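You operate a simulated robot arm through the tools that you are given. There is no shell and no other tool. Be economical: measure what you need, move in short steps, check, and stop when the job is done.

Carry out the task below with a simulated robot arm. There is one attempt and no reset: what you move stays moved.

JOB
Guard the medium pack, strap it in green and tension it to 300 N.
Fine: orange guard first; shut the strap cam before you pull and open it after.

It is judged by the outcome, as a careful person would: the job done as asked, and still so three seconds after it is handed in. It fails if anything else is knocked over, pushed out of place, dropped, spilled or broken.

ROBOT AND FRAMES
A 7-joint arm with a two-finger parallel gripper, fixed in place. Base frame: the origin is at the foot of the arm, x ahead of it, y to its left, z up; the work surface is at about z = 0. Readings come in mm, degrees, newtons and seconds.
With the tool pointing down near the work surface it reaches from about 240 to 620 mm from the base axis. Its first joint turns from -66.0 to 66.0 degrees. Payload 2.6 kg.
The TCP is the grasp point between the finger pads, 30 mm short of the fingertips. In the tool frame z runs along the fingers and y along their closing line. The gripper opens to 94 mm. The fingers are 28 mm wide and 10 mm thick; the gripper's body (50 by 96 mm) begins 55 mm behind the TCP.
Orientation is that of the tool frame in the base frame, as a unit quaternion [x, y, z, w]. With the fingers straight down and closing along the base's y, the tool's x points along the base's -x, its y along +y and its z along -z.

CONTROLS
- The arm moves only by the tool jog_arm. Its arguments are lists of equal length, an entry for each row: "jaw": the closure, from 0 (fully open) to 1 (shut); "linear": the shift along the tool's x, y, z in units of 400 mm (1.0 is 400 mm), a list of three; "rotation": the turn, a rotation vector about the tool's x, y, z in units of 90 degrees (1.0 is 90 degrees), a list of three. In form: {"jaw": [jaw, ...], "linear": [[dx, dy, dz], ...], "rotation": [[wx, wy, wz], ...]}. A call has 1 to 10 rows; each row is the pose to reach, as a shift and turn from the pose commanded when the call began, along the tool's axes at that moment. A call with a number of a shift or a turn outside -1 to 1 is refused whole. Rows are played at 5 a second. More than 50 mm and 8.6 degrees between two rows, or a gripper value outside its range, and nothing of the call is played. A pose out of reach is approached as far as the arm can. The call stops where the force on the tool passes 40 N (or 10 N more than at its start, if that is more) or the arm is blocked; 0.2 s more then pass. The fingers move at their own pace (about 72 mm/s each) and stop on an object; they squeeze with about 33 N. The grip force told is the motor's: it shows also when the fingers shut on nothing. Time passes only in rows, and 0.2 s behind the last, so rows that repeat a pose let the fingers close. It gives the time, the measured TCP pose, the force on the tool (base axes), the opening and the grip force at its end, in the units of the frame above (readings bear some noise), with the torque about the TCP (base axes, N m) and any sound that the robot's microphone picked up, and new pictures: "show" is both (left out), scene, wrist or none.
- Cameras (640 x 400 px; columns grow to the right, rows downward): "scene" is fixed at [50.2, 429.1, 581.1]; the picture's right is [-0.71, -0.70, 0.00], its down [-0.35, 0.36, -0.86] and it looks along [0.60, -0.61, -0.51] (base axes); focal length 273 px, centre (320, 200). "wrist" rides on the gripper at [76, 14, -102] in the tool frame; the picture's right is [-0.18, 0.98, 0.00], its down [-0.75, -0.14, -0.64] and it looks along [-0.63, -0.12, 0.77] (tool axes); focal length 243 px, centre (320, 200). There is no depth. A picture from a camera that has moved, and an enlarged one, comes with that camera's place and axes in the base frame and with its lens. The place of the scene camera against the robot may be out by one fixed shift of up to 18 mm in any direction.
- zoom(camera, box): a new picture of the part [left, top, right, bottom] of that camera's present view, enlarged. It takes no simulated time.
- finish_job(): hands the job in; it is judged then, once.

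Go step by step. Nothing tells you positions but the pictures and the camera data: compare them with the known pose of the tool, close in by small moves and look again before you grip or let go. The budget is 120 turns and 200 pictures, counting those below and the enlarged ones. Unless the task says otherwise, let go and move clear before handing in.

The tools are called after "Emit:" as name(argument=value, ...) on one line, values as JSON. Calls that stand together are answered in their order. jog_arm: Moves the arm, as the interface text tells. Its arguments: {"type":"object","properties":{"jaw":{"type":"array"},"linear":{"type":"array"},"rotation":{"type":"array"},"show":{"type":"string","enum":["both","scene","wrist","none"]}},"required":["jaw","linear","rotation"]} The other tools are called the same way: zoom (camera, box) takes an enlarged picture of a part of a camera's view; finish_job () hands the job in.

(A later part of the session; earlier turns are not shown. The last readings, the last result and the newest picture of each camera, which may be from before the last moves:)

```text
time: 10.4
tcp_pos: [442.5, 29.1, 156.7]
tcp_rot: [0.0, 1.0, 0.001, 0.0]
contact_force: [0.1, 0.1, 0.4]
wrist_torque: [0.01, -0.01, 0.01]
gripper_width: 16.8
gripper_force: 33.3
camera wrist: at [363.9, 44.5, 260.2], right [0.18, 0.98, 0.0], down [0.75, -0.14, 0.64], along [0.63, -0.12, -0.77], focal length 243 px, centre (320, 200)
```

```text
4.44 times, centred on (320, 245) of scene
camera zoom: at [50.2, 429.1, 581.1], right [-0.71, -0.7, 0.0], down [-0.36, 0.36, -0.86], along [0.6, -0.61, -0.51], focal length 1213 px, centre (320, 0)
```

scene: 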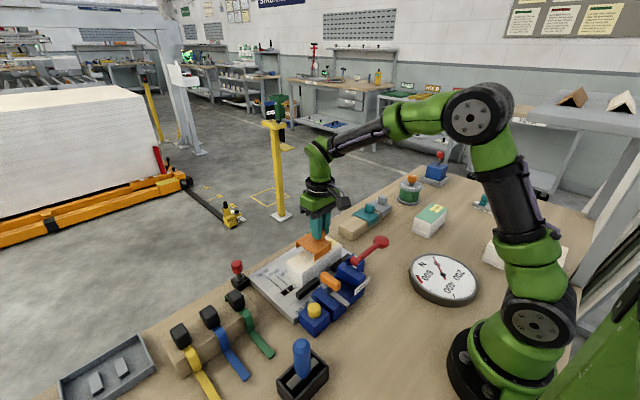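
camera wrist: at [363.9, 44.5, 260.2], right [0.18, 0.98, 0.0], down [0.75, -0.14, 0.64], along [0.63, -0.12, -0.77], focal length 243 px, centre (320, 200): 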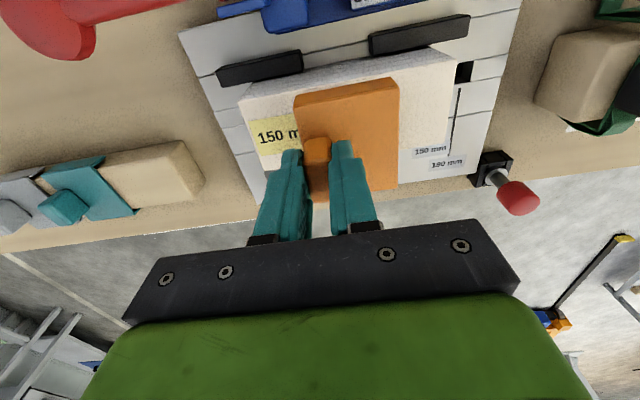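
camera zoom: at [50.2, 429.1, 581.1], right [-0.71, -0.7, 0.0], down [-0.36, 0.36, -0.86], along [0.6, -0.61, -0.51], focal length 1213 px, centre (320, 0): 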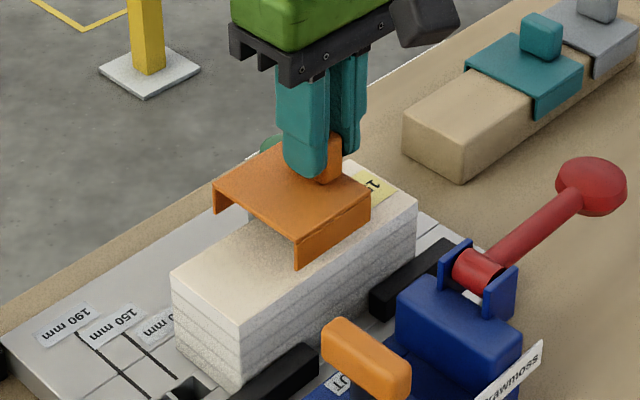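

Guard centred within a couple of mm. Lowering slowly to get the flaps just over the pack edges.

Emit:
jog_arm(jaw=[1, 1, 1, 1], linear=[[0.002, 0.002, 0.02], [0.002, 0.002, 0.04], [0.002, 0.002, 0.055], [0.002, 0.002, 0.065]], rotation=[[0, 0, 0], [0, 0, 0], [0, 0, 0], [0, 0, 0]])

Emit:
zoom(camera="wrist", box=[240, 20, 440, 145])

Emit:
zoom(camera="scene", box=[270, 210, 370, 290])

```text
time: 11.4
tcp_pos: [441.7, 29.9, 132.5]
tcp_rot: [-0.001, 1.0, 0.0, 0.003]
contact_force: [3.8, -2.4, 29.7]
wrist_torque: [0.06, 0.8, 0.05]
gripper_width: 17.5
gripper_force: 32.8
camera wrist: at [363.6, 45.6, 236.0], right [0.18, 0.98, 0.0], down [0.75, -0.14, 0.65], along [0.64, -0.12, -0.76], focal length 243 px, centre (320, 200)
```

scene: 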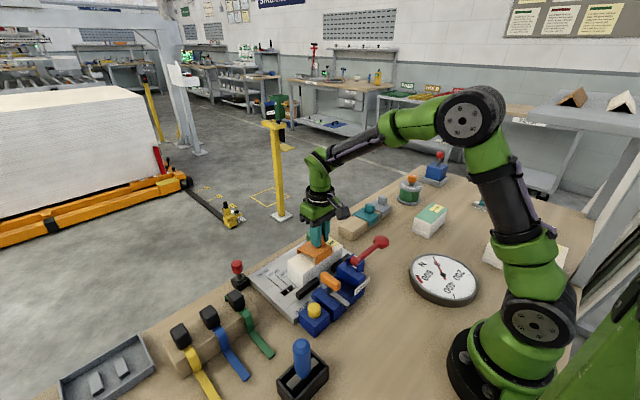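
wrist: 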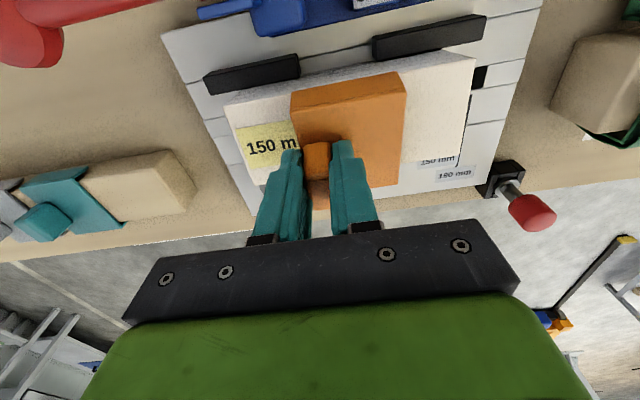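

```text
3.20 times, centred on (340, 82) of wrist
camera zoom: at [363.6, 45.6, 236.0], right [0.18, 0.98, 0.0], down [0.75, -0.14, 0.65], along [0.64, -0.12, -0.76], focal length 776 px, centre (256, 576)
```

zoom: 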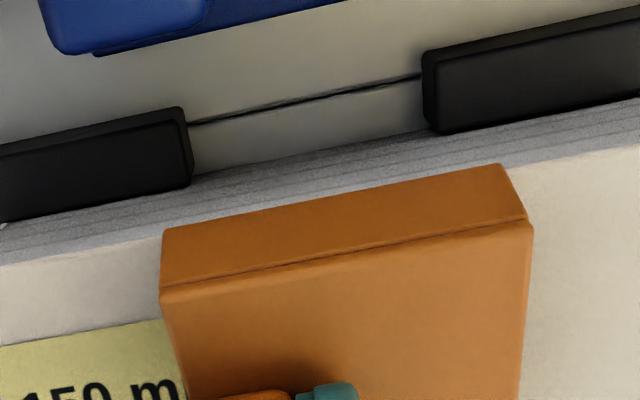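

```text
5.00 times, centred on (320, 250) of scene
camera zoom: at [50.1, 429.0, 581.1], right [-0.71, -0.7, 0.0], down [-0.35, 0.36, -0.86], along [0.61, -0.61, -0.51], focal length 1365 px, centre (320, -50)
```

zoom: 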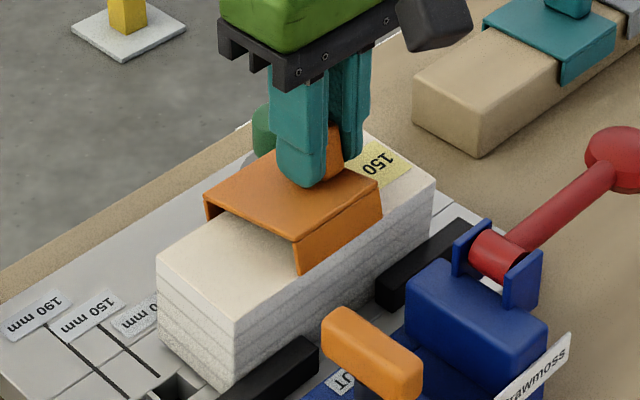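

The near flap landed on the pack's near edge. I'll lift, shift about 6 mm toward the base, and look.

Emit:
jog_arm(jaw=[1, 1, 1], linear=[[0, 0, -0.02], [0.015, 0, -0.03], [0.015, 0, -0.03]], rotation=[[0, 0, 0], [0, 0, 0], [0, 0, 0]])

Emit:
zoom(camera="wrist", box=[240, 20, 440, 145])

Emit:
zoom(camera="scene", box=[270, 210, 370, 290])

```text
time: 12.2
tcp_pos: [434.8, 30.9, 144.6]
tcp_rot: [0.0, 1.0, -0.001, 0.0]
contact_force: [7.6, 0.7, -2.1]
wrist_torque: [0.02, -0.41, -0.11]
gripper_width: 17.0
gripper_force: 33.0
camera wrist: at [357.1, 45.4, 246.6], right [0.18, 0.98, 0.0], down [0.75, -0.14, 0.64], along [0.63, -0.12, -0.77], focal length 243 px, centre (320, 200)
```

scene: 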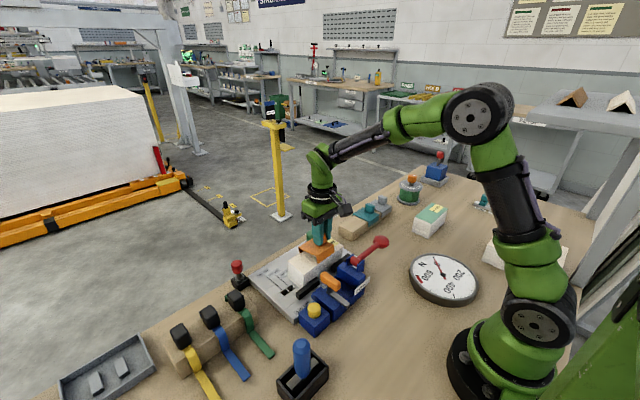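
wrist: 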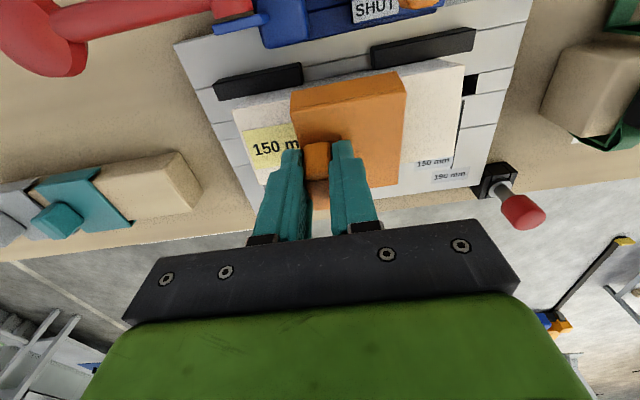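

```text
3.20 times, centred on (340, 82) of wrist
camera zoom: at [357.1, 45.4, 246.6], right [0.18, 0.98, 0.0], down [0.75, -0.14, 0.64], along [0.63, -0.12, -0.77], focal length 776 px, centre (256, 576)
```

zoom: 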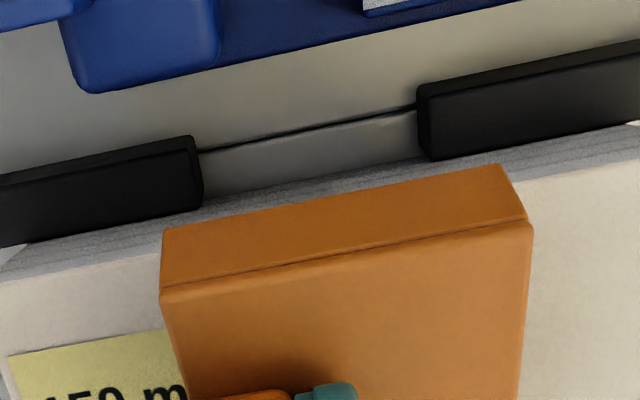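

```text
5.00 times, centred on (320, 250) of scene
camera zoom: at [50.2, 429.1, 581.1], right [-0.71, -0.7, 0.0], down [-0.36, 0.36, -0.86], along [0.6, -0.61, -0.51], focal length 1365 px, centre (320, -50)
```

zoom: 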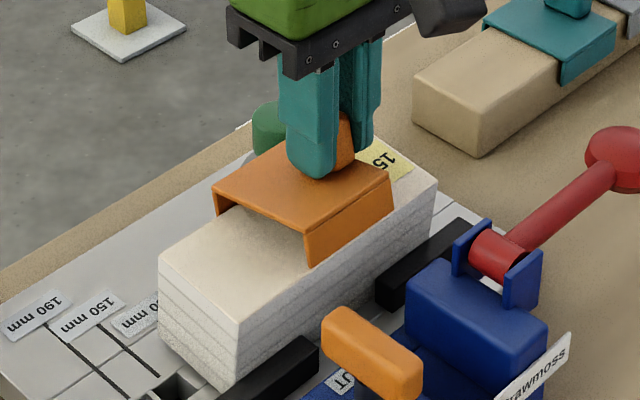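

The guard tilted slightly in the grip (near side up), and the far flap touches the pack's far face while the near flap now clears the edge. I'll ease 2 mm forward and lower gently so it seats level.

Emit:
jog_arm(jaw=[1, 1, 1, 1], linear=[[-0.004, 0, 0], [-0.004, 0, 0.01], [-0.004, 0, 0.02], [-0.004, 0, 0.03]], rotation=[[0, 0, 0], [0, 0, 0], [0, 0, 0], [0, 0, 0]])

Emit:
zoom(camera="wrist", box=[240, 20, 440, 145])

Emit:
zoom(camera="scene", box=[270, 210, 370, 290])

```text
time: 13.2
tcp_pos: [435.6, 29.7, 132.1]
tcp_rot: [0.001, 1.0, 0.0, 0.0]
contact_force: [-0.2, -0.3, 0.6]
wrist_torque: [0.01, -0.04, -0.02]
gripper_width: 16.9
gripper_force: 33.4
camera wrist: at [358.4, 44.4, 235.0], right [0.18, 0.98, 0.0], down [0.75, -0.14, 0.64], along [0.63, -0.12, -0.77], focal length 243 px, centre (320, 200)
```

scene: 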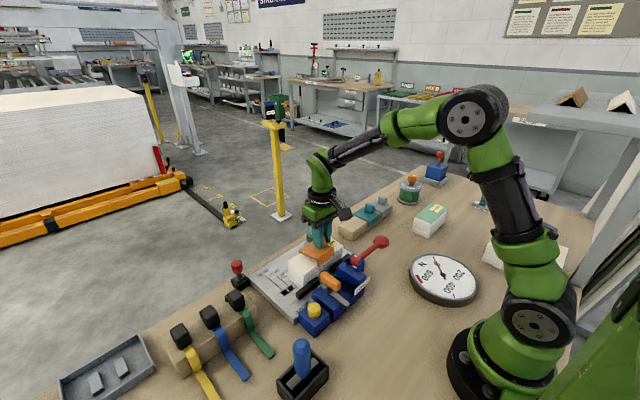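
wrist: 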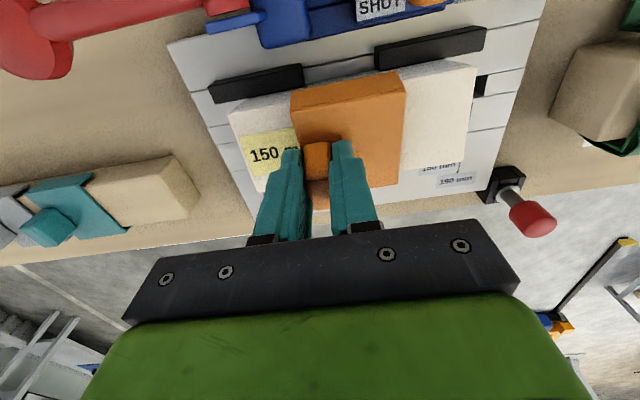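

```text
3.20 times, centred on (340, 82) of wrist
camera zoom: at [358.4, 44.4, 235.0], right [0.18, 0.98, 0.0], down [0.75, -0.14, 0.64], along [0.63, -0.12, -0.77], focal length 776 px, centre (256, 576)
```

zoom: 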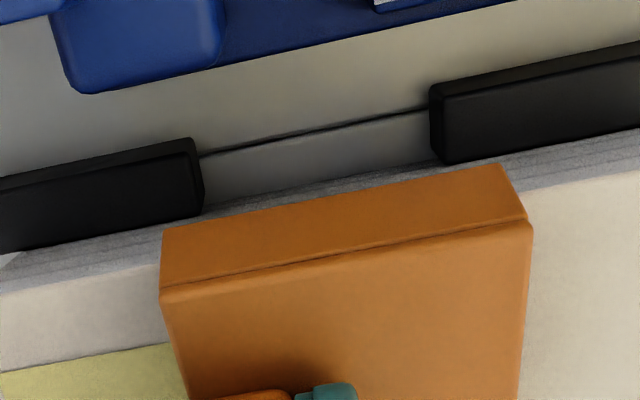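

```text
5.00 times, centred on (320, 250) of scene
camera zoom: at [50.2, 429.1, 581.1], right [-0.71, -0.7, 0.0], down [-0.35, 0.36, -0.86], along [0.6, -0.61, -0.51], focal length 1365 px, centre (320, -50)
```

zoom: 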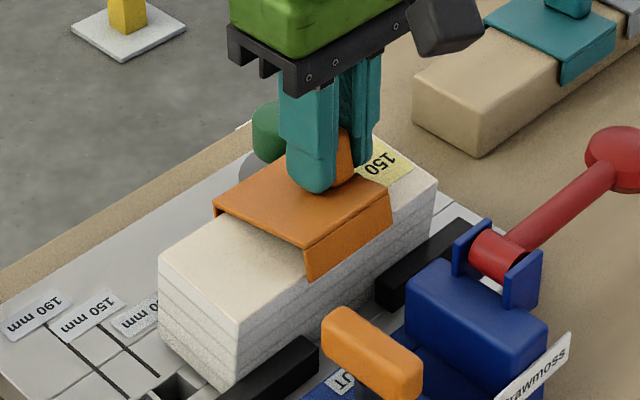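

Both flaps are now clear and no force shows. Continuing down until it seats.

Emit:
jog_arm(jaw=[1, 1, 1, 1, 1], linear=[[0, 0, 0.008], [0, 0, 0.016], [0, 0, 0.024], [0, 0, 0.032], [0, 0, 0.037]], rotation=[[0, 0, 0], [0, 0, 0], [0, 0, 0], [0, 0, 0], [0, 0, 0]])

Emit:
zoom(camera="wrist", box=[240, 20, 440, 145])

Emit:
zoom(camera="scene", box=[270, 210, 370, 290])

```text
time: 14.2
tcp_pos: [438.6, 30.4, 124.2]
tcp_rot: [-0.001, 1.0, 0.0, 0.009]
contact_force: [1.8, 0.1, 3.4]
wrist_torque: [-0.06, -0.16, -0.01]
gripper_width: 17.1
gripper_force: 33.4
stopped in row 4: the force on the tool passed its limit at 43 N (the readings are from after the stop); the commanded pose is now the measured one
camera wrist: at [360.2, 44.3, 227.3], right [0.18, 0.98, 0.0], down [0.74, -0.14, 0.65], along [0.64, -0.12, -0.76], focal length 243 px, centre (320, 200)
```

scene: 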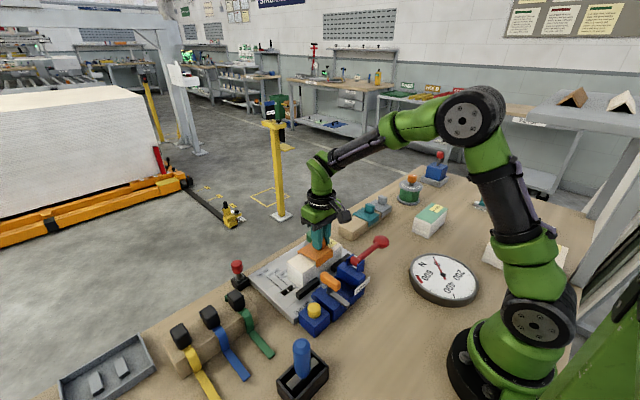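
wrist: 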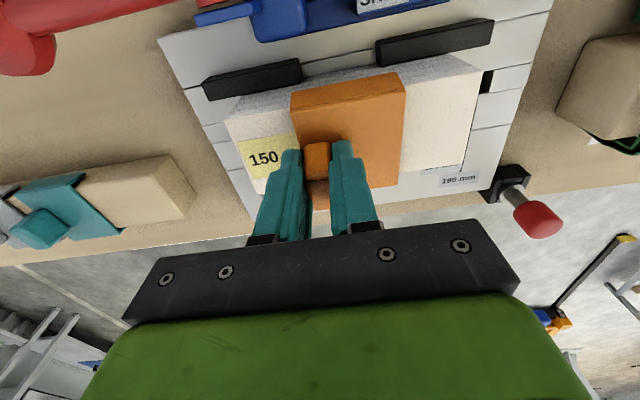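

```text
3.20 times, centred on (340, 82) of wrist
camera zoom: at [360.2, 44.3, 227.3], right [0.18, 0.98, 0.0], down [0.74, -0.14, 0.65], along [0.64, -0.12, -0.76], focal length 776 px, centre (256, 576)
```

zoom: 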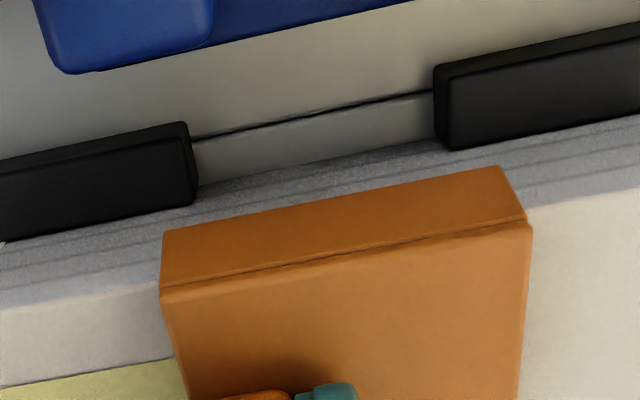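

```text
5.00 times, centred on (320, 250) of scene
camera zoom: at [50.2, 429.1, 581.1], right [-0.71, -0.7, 0.0], down [-0.35, 0.36, -0.86], along [0.6, -0.61, -0.51], focal length 1365 px, centre (320, -50)
```

zoom: 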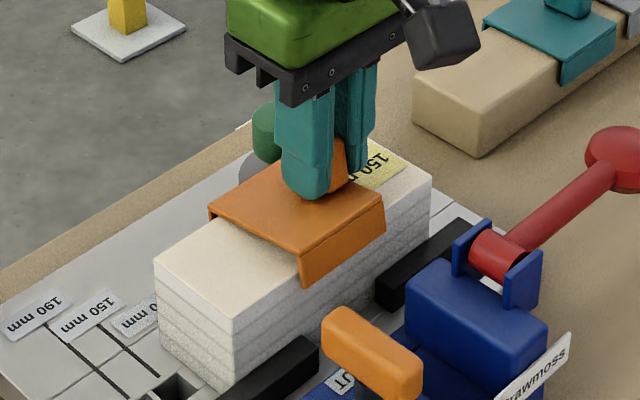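

The guard is tilted about 15° in the grip and jammed. I'll lift it clear and rotate the tool to level the guard before lowering again.

Emit:
jog_arm(jaw=[1, 1, 1, 1, 1], linear=[[0, 0, -0.03], [0, 0, -0.08], [0, 0, -0.1], [0, 0, -0.1], [0, 0, -0.1]], rotation=[[0, 0, 0], [0, 0, 0], [0, -0.06, 0], [0, -0.12, 0], [0, -0.16, 0]])

Emit:
zoom(camera="scene", box=[270, 200, 370, 290])

Emit:
zoom(camera="wrist", box=[200, 0, 520, 200])

```text
time: 15.4
tcp_pos: [437.3, 29.9, 165.9]
tcp_rot: [0.001, 0.991, 0.0, 0.132]
contact_force: [0.5, 0.2, -0.2]
wrist_torque: [0.0, 0.0, 0.0]
gripper_width: 17.3
gripper_force: 33.4
camera wrist: at [336.5, 44.8, 244.1], right [0.18, 0.98, 0.05], down [0.56, -0.14, 0.82], along [0.81, -0.12, -0.57], focal length 243 px, centre (320, 200)
```

scene: 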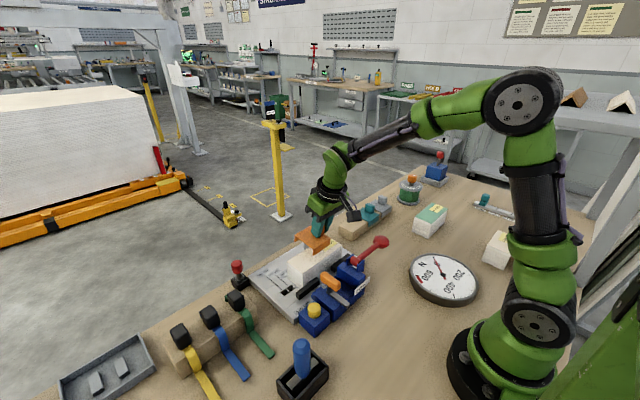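
wrist: 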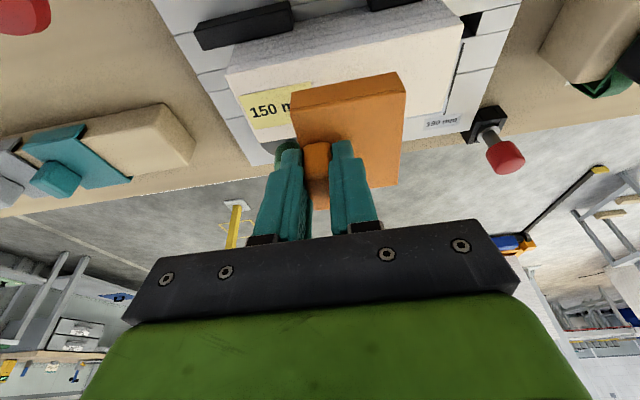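

```text
4.44 times, centred on (320, 245) of scene
camera zoom: at [50.2, 429.1, 581.1], right [-0.71, -0.7, 0.0], down [-0.35, 0.36, -0.86], along [0.6, -0.61, -0.51], focal length 1213 px, centre (320, 0)
```

zoom: 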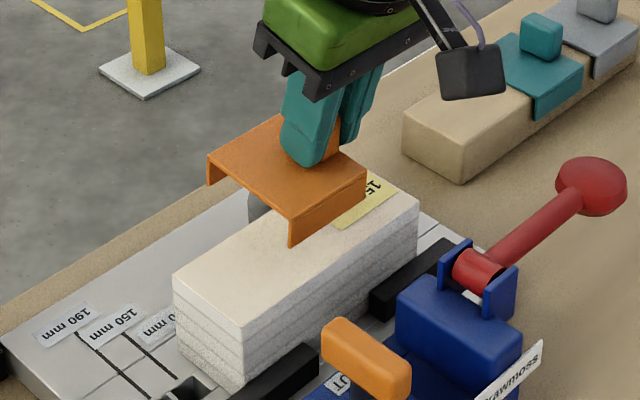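

```text
2.00 times, centred on (360, 100) of wrist
camera zoom: at [336.5, 44.8, 244.1], right [0.18, 0.98, 0.05], down [0.56, -0.14, 0.82], along [0.81, -0.12, -0.57], focal length 485 px, centre (240, 400)
```

zoom: 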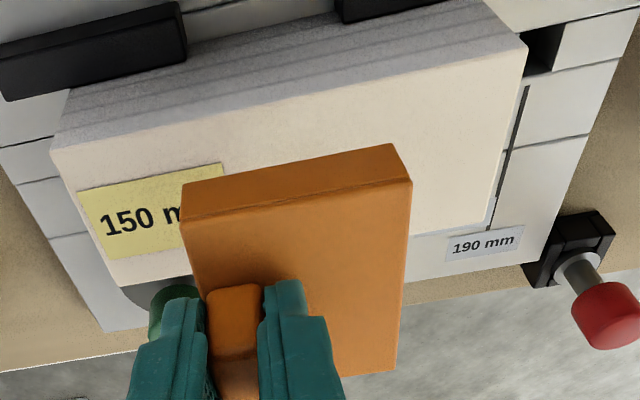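

The guard is now nearly level, but sits about 9 mm too far forward. Shifting toward the base and lowering to just above the pack, with a small tilt trim.

Emit:
jog_arm(jaw=[1, 1, 1], linear=[[0.0217, 0, -0.006], [0.0335, 0, 0.0375], [0.0335, 0, 0.0375]], rotation=[[0, 0.02, 0], [0, 0.028, 0], [0, 0.028, 0]])

Emit:
zoom(camera="scene", box=[270, 200, 370, 290])

Emit:
zoom(camera="wrist", box=[200, 0, 520, 200])

```text
time: 16.2
tcp_pos: [428.8, 29.8, 148.3]
tcp_rot: [0.001, 0.994, 0.0, 0.109]
contact_force: [-0.3, 0.1, -0.5]
wrist_torque: [0.01, 0.02, -0.02]
gripper_width: 16.8
gripper_force: 33.5
camera wrist: at [331.0, 44.1, 231.7], right [0.18, 0.98, 0.04], down [0.59, -0.14, 0.79], along [0.78, -0.12, -0.61], focal length 243 px, centre (320, 200)
```

scene: 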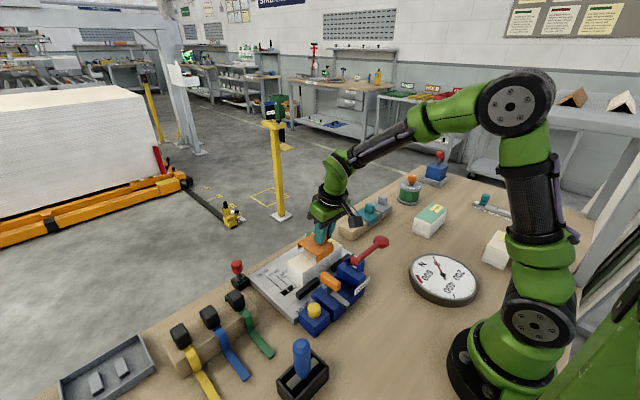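
wrist: 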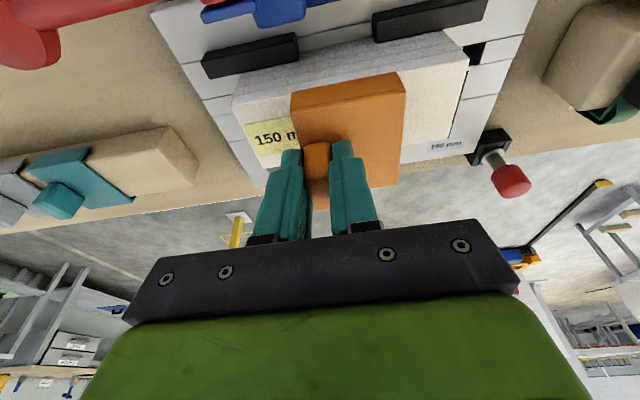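

```text
4.44 times, centred on (320, 245) of scene
camera zoom: at [50.2, 429.1, 581.1], right [-0.71, -0.7, 0.0], down [-0.35, 0.36, -0.86], along [0.6, -0.61, -0.51], focal length 1213 px, centre (320, 0)
```

zoom: 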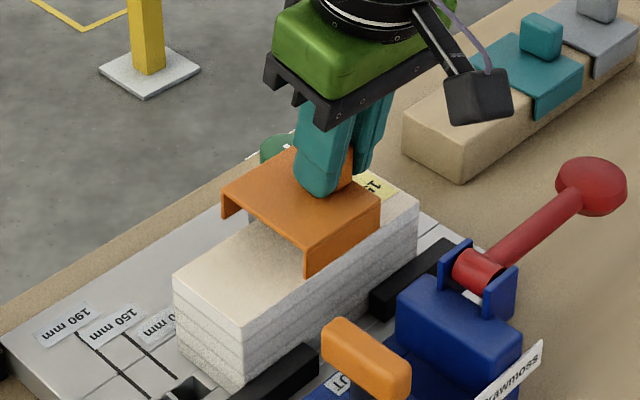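

```text
2.00 times, centred on (360, 100) of wrist
camera zoom: at [331.0, 44.1, 231.7], right [0.18, 0.98, 0.04], down [0.59, -0.14, 0.79], along [0.78, -0.12, -0.61], focal length 485 px, centre (240, 400)
```

zoom: 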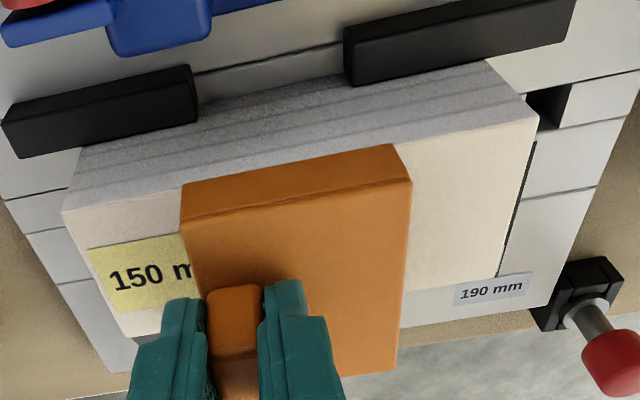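

Guard is level and within about 1–2 mm of centred. Lowering so the flaps pass the edges.

Emit:
jog_arm(jaw=[1, 1, 1, 1], linear=[[-0.001, 0, 0.0125], [0.0015, 0, 0.025], [0.004, 0, 0.035], [0.0065, 0, 0.0446]], rotation=[[0, 0, 0], [0, 0, 0], [0, 0, 0], [0, 0, 0]])

Emit:
zoom(camera="scene", box=[270, 200, 370, 290])

Emit:
zoom(camera="wrist", box=[200, 0, 520, 200])

```text
time: 17.2
tcp_pos: [430.3, 28.2, 128.2]
tcp_rot: [0.001, 0.994, 0.001, 0.111]
contact_force: [0.4, 0.8, -0.1]
wrist_torque: [-0.01, -0.04, 0.01]
gripper_width: 17.1
gripper_force: 32.5
camera wrist: at [332.6, 43.9, 212.3], right [0.18, 0.98, 0.04], down [0.6, -0.14, 0.79], along [0.78, -0.12, -0.61], focal length 243 px, centre (320, 200)
```

scene: 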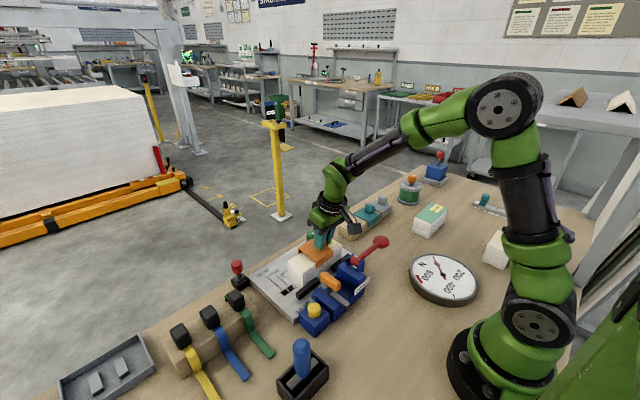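
wrist: 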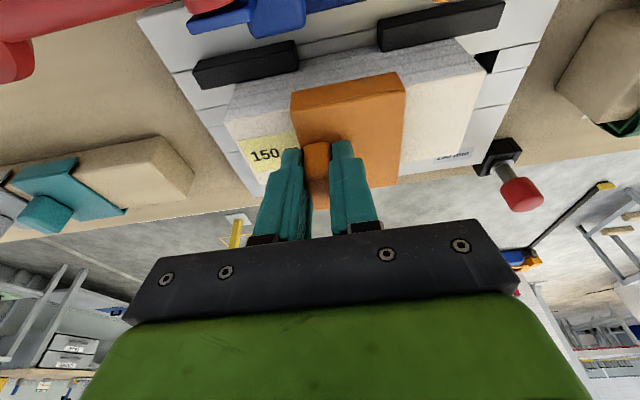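

```text
4.44 times, centred on (320, 245) of scene
camera zoom: at [50.2, 429.1, 581.1], right [-0.71, -0.7, 0.0], down [-0.35, 0.36, -0.86], along [0.6, -0.61, -0.51], focal length 1213 px, centre (320, 0)
```

zoom: 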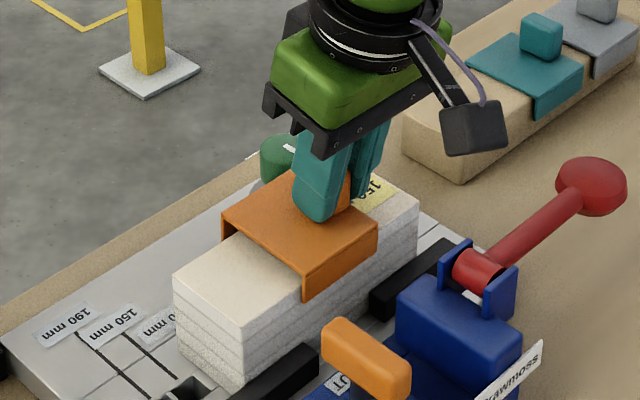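

```text
2.00 times, centred on (360, 100) of wrist
camera zoom: at [332.6, 43.9, 212.3], right [0.18, 0.98, 0.04], down [0.6, -0.14, 0.79], along [0.78, -0.12, -0.61], focal length 485 px, centre (240, 400)
```

zoom: 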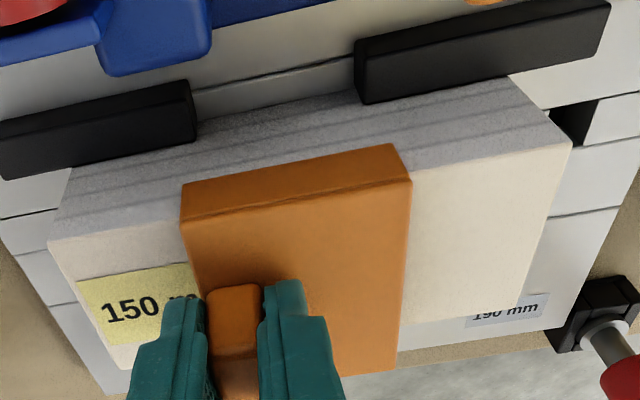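

Flaps straddle the pack with no contact. Lowering the rest until it seats.

Emit:
jog_arm(jaw=[1, 1, 1, 1, 1], linear=[[0.0017, 0, 0.0073], [0.0033, 0, 0.0147], [0.0044, 0, 0.0195], [0.0055, 0, 0.0244], [0.0066, 0, 0.0293]], rotation=[[0, 0, 0], [0, 0, 0], [0, 0, 0], [0, 0, 0], [0, 0, 0]])

Emit:
zoom(camera="scene", box=[270, 200, 370, 290])

Emit:
zoom(camera="wrist", box=[200, 0, 520, 200])

```text
time: 18.4
tcp_pos: [431.0, 29.8, 118.9]
tcp_rot: [0.0, 0.993, 0.0, 0.114]
contact_force: [-8.8, -2.1, 32.5]
wrist_torque: [0.06, 1.13, 0.16]
gripper_width: 17.0
gripper_force: 33.2
camera wrist: at [333.5, 44.2, 202.8], right [0.18, 0.98, 0.04], down [0.59, -0.14, 0.79], along [0.79, -0.12, -0.61], focal length 243 px, centre (320, 200)
```

scene: 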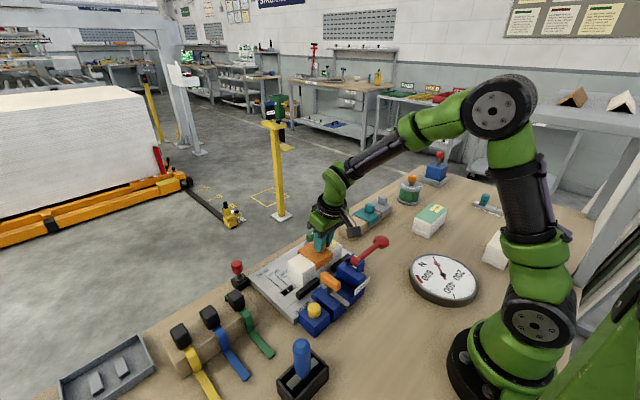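
wrist: 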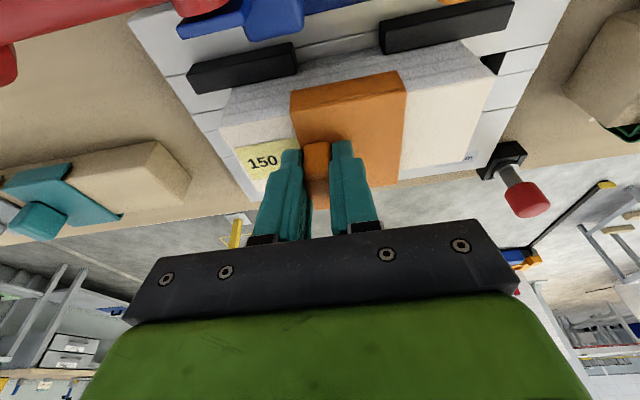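

```text
4.44 times, centred on (320, 245) of scene
camera zoom: at [50.0, 429.0, 581.1], right [-0.71, -0.7, 0.0], down [-0.35, 0.36, -0.86], along [0.61, -0.61, -0.51], focal length 1213 px, centre (320, 0)
```

zoom: 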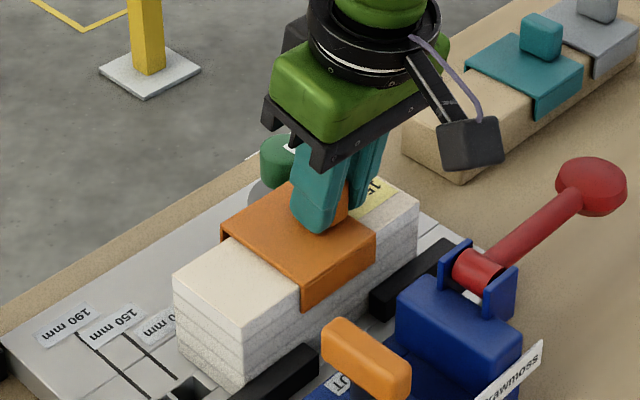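

```text
2.00 times, centred on (360, 100) of wrist
camera zoom: at [333.5, 44.2, 202.8], right [0.18, 0.98, 0.04], down [0.59, -0.14, 0.79], along [0.79, -0.12, -0.61], focal length 485 px, centre (240, 400)
```

zoom: 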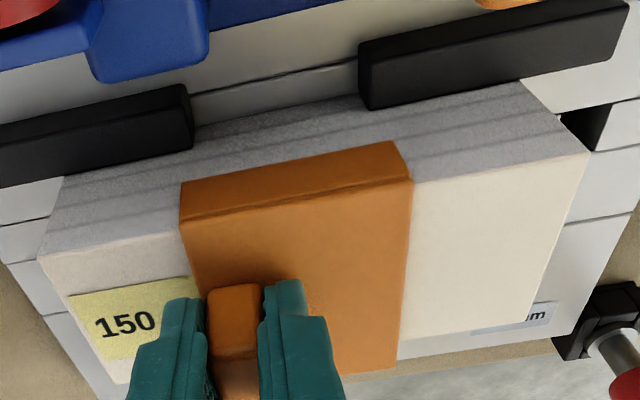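

Seated with the guard centred on y ≈ 50. Relieving the pressure and opening the fingers.

Emit:
jog_arm(jaw=[1, 0.9, 0.6, 0.5, 0.5], linear=[[0, 0, -0.008], [0, 0, -0.008], [0, 0, -0.008], [0, 0, -0.008], [0, 0, -0.008]], rotation=[[0, 0, 0], [0, 0, 0], [0, 0, 0], [0, 0, 0], [0, 0, 0]], show="none")

Emit:
jog_arm(jaw=[0.5, 0.5, 0.5, 0.5], linear=[[0, 0, -0.08], [0, 0, -0.18], [0, 0, -0.28], [0, 0, -0.36]], rotation=[[0, 0, 0], [0, 0, 0], [0, 0.07, 0], [0, 0.14, 0]])

Emit:
zoom(camera="wrist", box=[200, 0, 520, 200])

Emit:
zoom(camera="scene", box=[270, 200, 370, 290])

```text
time: 19.6
tcp_pos: [430.4, 29.6, 119.6]
tcp_rot: [0.001, 0.994, -0.001, 0.11]
contact_force: [-0.1, -2.5, 8.6]
wrist_torque: [0.09, 0.09, 0.04]
gripper_width: 45.6
gripper_force: 0.0
```

```text
time: 20.6
tcp_pos: [397.9, 30.1, 260.9]
tcp_rot: [0.0, 1.0, 0.0, 0.0]
contact_force: [0.0, 0.0, 0.4]
wrist_torque: [-0.02, 0.01, 0.03]
gripper_width: 47.1
gripper_force: 0.1
camera wrist: at [321.6, 44.9, 364.3], right [0.18, 0.98, 0.0], down [0.75, -0.14, 0.64], along [0.63, -0.12, -0.77], focal length 243 px, centre (320, 200)
```

scene: 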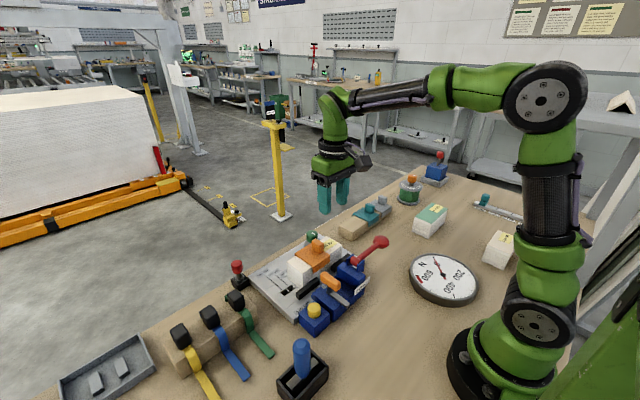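
wrist: 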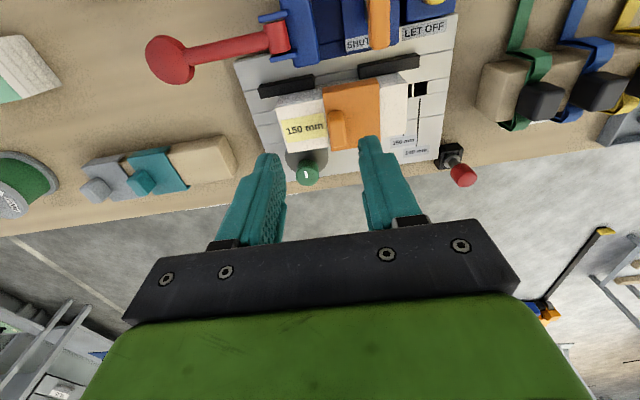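

```text
2.00 times, centred on (360, 100) of wrist
camera zoom: at [321.6, 44.9, 364.3], right [0.18, 0.98, 0.0], down [0.75, -0.14, 0.64], along [0.63, -0.12, -0.77], focal length 485 px, centre (240, 400)
```

zoom: 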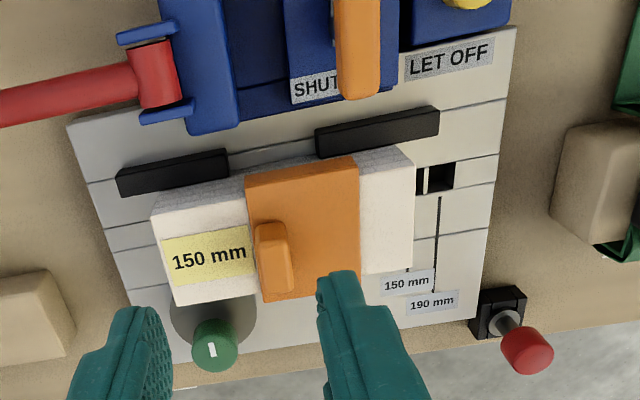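

```text
4.44 times, centred on (320, 245) of scene
camera zoom: at [50.2, 429.1, 581.1], right [-0.71, -0.7, 0.0], down [-0.35, 0.36, -0.86], along [0.6, -0.61, -0.51], focal length 1213 px, centre (320, 0)
```

zoom: 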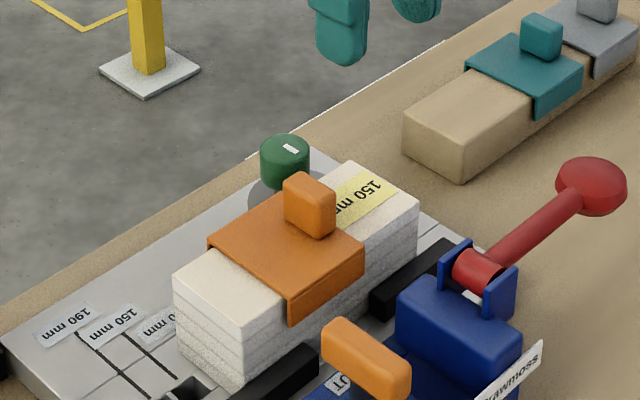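

The guard is seated flat. Now I'll go over the green strap for a close look.

Emit:
jog_arm(jaw=[0.3, 0.2, 0.2, 0.2], linear=[[0, 0.12, 0], [0, 0.24, 0], [0, 0.36, 0], [0, 0.42, 0]], rotation=[[0, 0, 0], [0, 0, 0], [0, 0, 0], [0, 0, 0]], show="wrist")

Emit:
zoom(camera="wrist", box=[260, 0, 420, 160])

Emit:
zoom(camera="scene", box=[200, 270, 300, 360])

```text
time: 21.6
tcp_pos: [397.6, 198.5, 260.8]
tcp_rot: [0.001, 1.0, 0.0, 0.001]
contact_force: [0.2, 0.2, 1.5]
wrist_torque: [-0.01, 0.0, -0.02]
gripper_width: 74.8
gripper_force: 0.1
camera wrist: at [320.6, 212.4, 364.0], right [0.19, 0.98, 0.0], down [0.75, -0.14, 0.64], along [0.63, -0.12, -0.77], focal length 243 px, centre (320, 200)
```

wrist: 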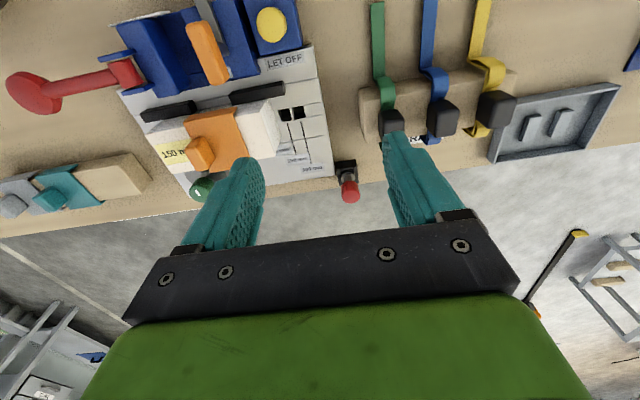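

```text
2.50 times, centred on (340, 80) of wrist
camera zoom: at [320.6, 212.4, 364.0], right [0.19, 0.98, 0.0], down [0.75, -0.14, 0.64], along [0.63, -0.12, -0.77], focal length 606 px, centre (270, 500)
```

zoom: 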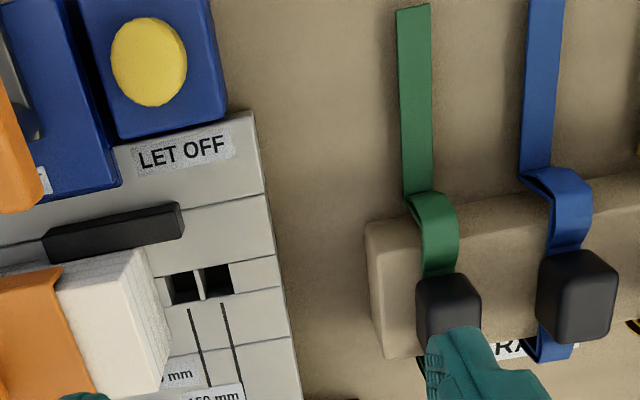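

```text
4.44 times, centred on (250, 315) of scene
camera zoom: at [50.2, 429.1, 581.1], right [-0.71, -0.7, 0.0], down [-0.35, 0.36, -0.86], along [0.6, -0.61, -0.51], focal length 1213 px, centre (631, -311)
```

zoom: 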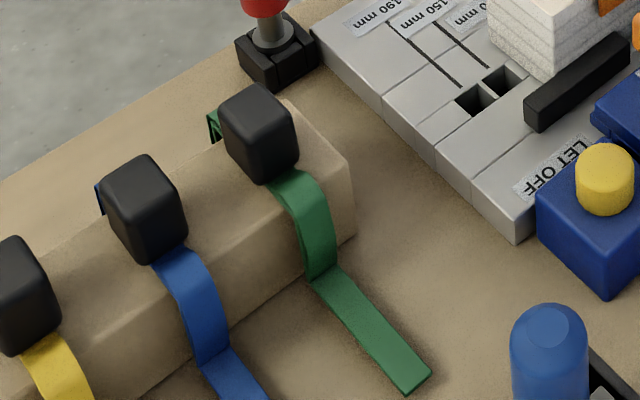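

The green strap's black grip is near (450, 274). Moving above it with the fingers half open.

Emit:
jog_arm(jaw=[0.45, 0.48, 0.48, 0.48], linear=[[-0.06, 0.08, 0], [-0.12, 0.16, 0.03], [-0.13, 0.185, 0.12], [-0.13, 0.185, 0.2]], rotation=[[0, 0, 0], [0, 0, 0], [0, 0, 0], [0, 0, 0]])

Emit:
zoom(camera="wrist", box=[220, 20, 460, 200])

Emit:
zoom(camera="scene", box=[190, 220, 300, 340])

```text
time: 22.6
tcp_pos: [452.2, 269.4, 178.9]
tcp_rot: [0.001, 1.0, 0.0, 0.0]
contact_force: [-0.1, -0.1, -0.8]
wrist_torque: [0.02, -0.02, 0.0]
gripper_width: 49.1
gripper_force: 0.1
camera wrist: at [374.4, 284.1, 282.2], right [0.19, 0.98, 0.0], down [0.75, -0.14, 0.64], along [0.63, -0.12, -0.77], focal length 243 px, centre (320, 200)
```

scene: 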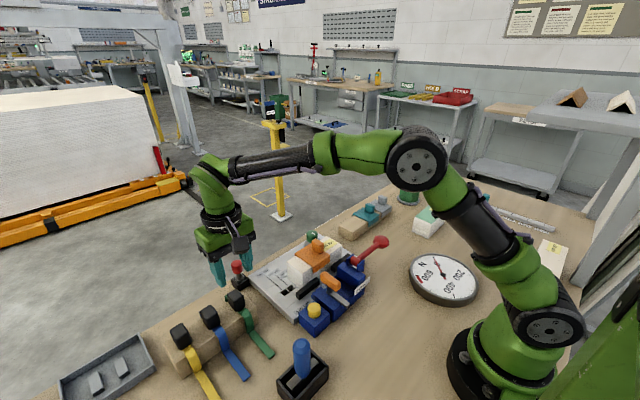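
wrist: 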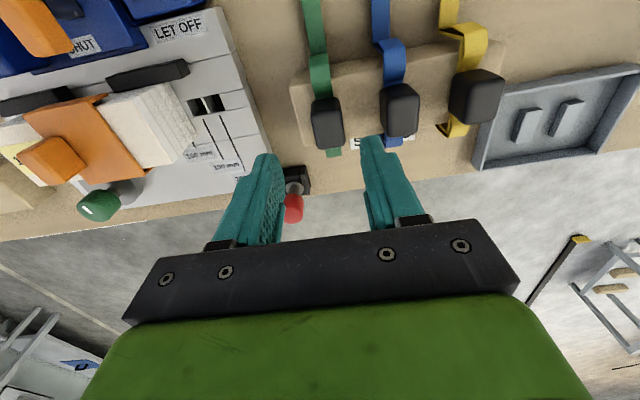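

```text
2.22 times, centred on (340, 110) of wrist
camera zoom: at [374.4, 284.1, 282.2], right [0.19, 0.98, 0.0], down [0.75, -0.14, 0.64], along [0.63, -0.12, -0.77], focal length 539 px, centre (276, 400)
```

zoom: 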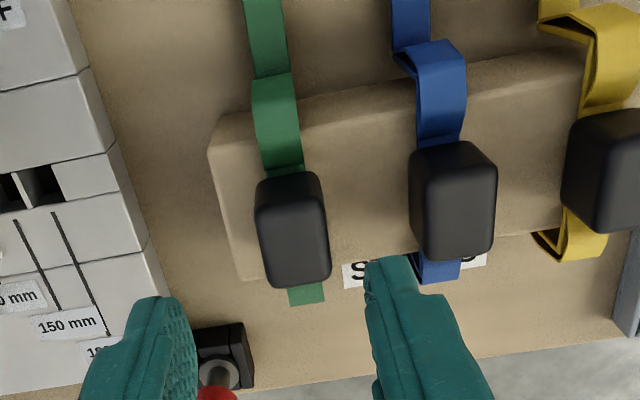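

```text
3.33 times, centred on (245, 280) of scene
camera zoom: at [50.2, 429.1, 581.1], right [-0.71, -0.7, 0.0], down [-0.36, 0.36, -0.86], along [0.6, -0.61, -0.51], focal length 910 px, centre (570, -67)
```

zoom: 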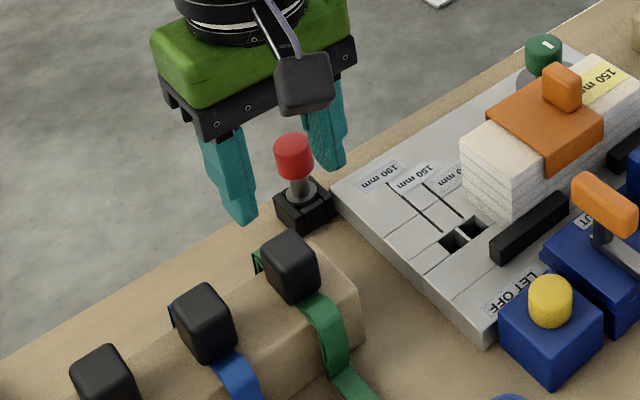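

Emit:
jog_arm(jaw=[0.48, 0.48, 0.48], linear=[[-0.0275, 0.0115, 0.05], [-0.0275, 0.0115, 0.12], [-0.0275, 0.0115, 0.15]], rotation=[[0, 0, 0], [0, 0, 0], [0, 0, 0]])

Emit:
zoom(camera="scene", box=[190, 240, 300, 340])

```text
time: 23.4
tcp_pos: [460.5, 275.5, 121.0]
tcp_rot: [0.001, 1.0, 0.0, 0.0]
contact_force: [0.7, -0.5, -0.3]
wrist_torque: [-0.02, -0.02, 0.0]
gripper_width: 48.9
gripper_force: 0.0
camera wrist: at [382.8, 290.1, 223.3], right [0.19, 0.98, 0.0], down [0.75, -0.14, 0.64], along [0.63, -0.12, -0.77], focal length 243 px, centre (320, 200)
```

scene: 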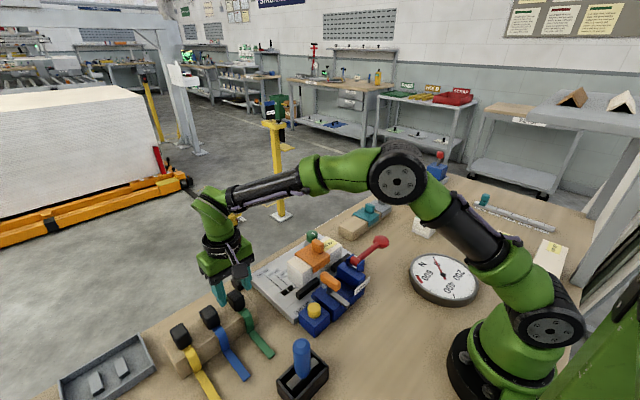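
wrist: 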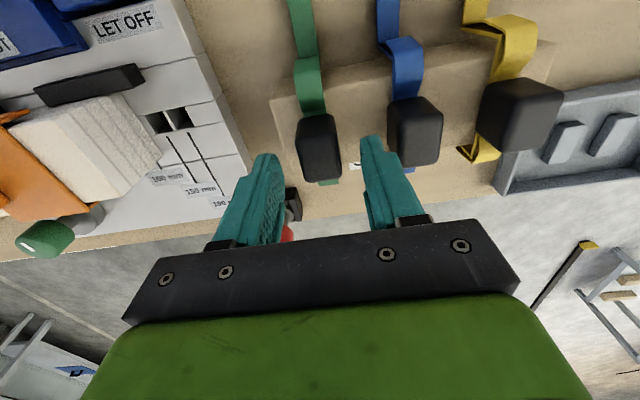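

```text
4.00 times, centred on (245, 290) of scene
camera zoom: at [50.2, 429.1, 581.1], right [-0.71, -0.7, 0.0], down [-0.35, 0.36, -0.86], along [0.6, -0.61, -0.51], focal length 1092 px, centre (620, -160)
```

zoom: 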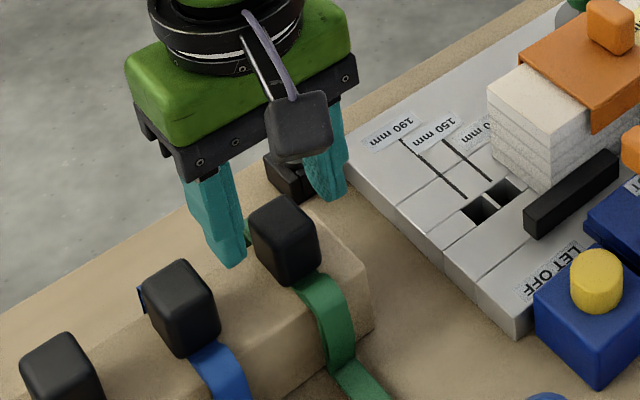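

Aligned. Lowering around the grip and closing.

Emit:
jog_arm(jaw=[0.48, 0.48, 0.48, 0.48, 0.7, 1, 1, 1, 1], linear=[[0, -0.002, 0.03], [-0.003, -0.002, 0.06], [-0.005, -0.002, 0.08], [-0.005, -0.002, 0.088], [-0.005, -0.002, 0.088], [-0.005, -0.002, 0.088], [-0.005, -0.002, 0.088], [-0.005, -0.002, 0.088], [-0.005, -0.002, 0.088]], rotation=[[0, 0, 0], [0, 0, 0], [0, 0, 0], [0, 0, 0], [0, 0, 0], [0, 0, 0], [0, 0, 0], [0, 0, 0], [0, 0, 0]])

Emit:
zoom(camera="scene", box=[190, 250, 300, 340])

```text
time: 25.4
tcp_pos: [462.7, 275.3, 86.4]
tcp_rot: [0.001, 1.0, 0.0, 0.0]
contact_force: [0.4, -1.0, 1.8]
wrist_torque: [0.02, -0.1, 0.0]
gripper_width: 29.5
gripper_force: 33.7
camera wrist: at [385.5, 290.0, 188.8], right [0.19, 0.98, 0.0], down [0.75, -0.14, 0.64], along [0.63, -0.12, -0.77], focal length 243 px, centre (320, 200)
```

scene: 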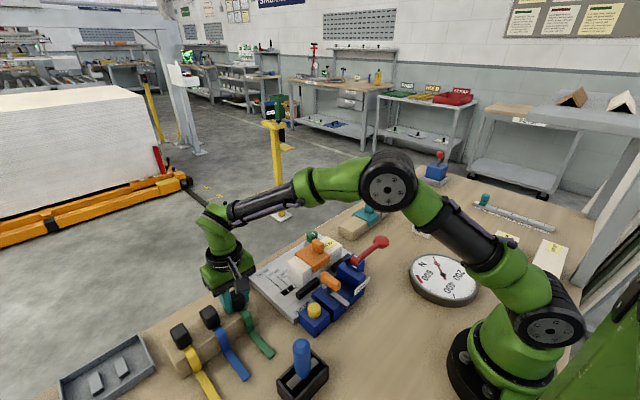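
wrist: 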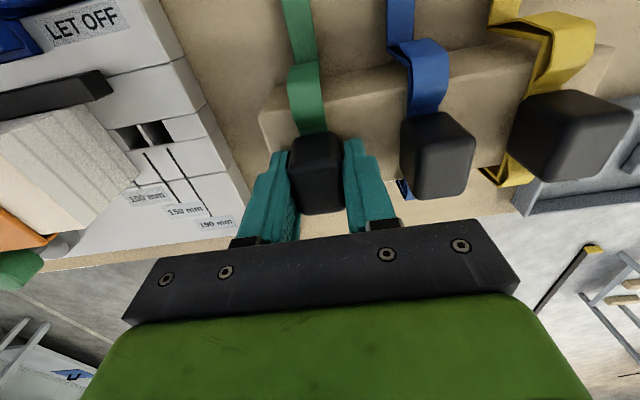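

```text
4.44 times, centred on (245, 295) of scene
camera zoom: at [50.2, 429.1, 581.1], right [-0.71, -0.7, 0.0], down [-0.35, 0.36, -0.86], along [0.6, -0.61, -0.51], focal length 1213 px, centre (653, -222)
```

zoom: 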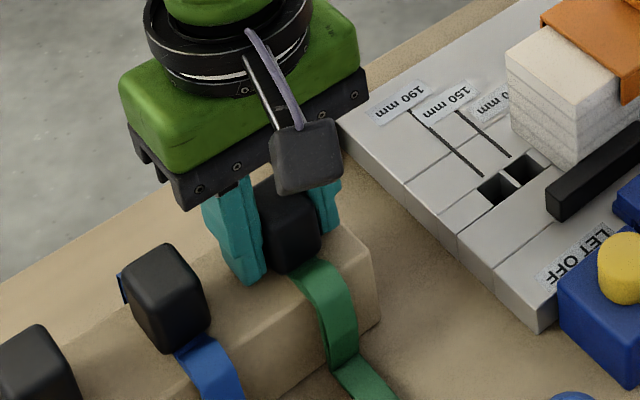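

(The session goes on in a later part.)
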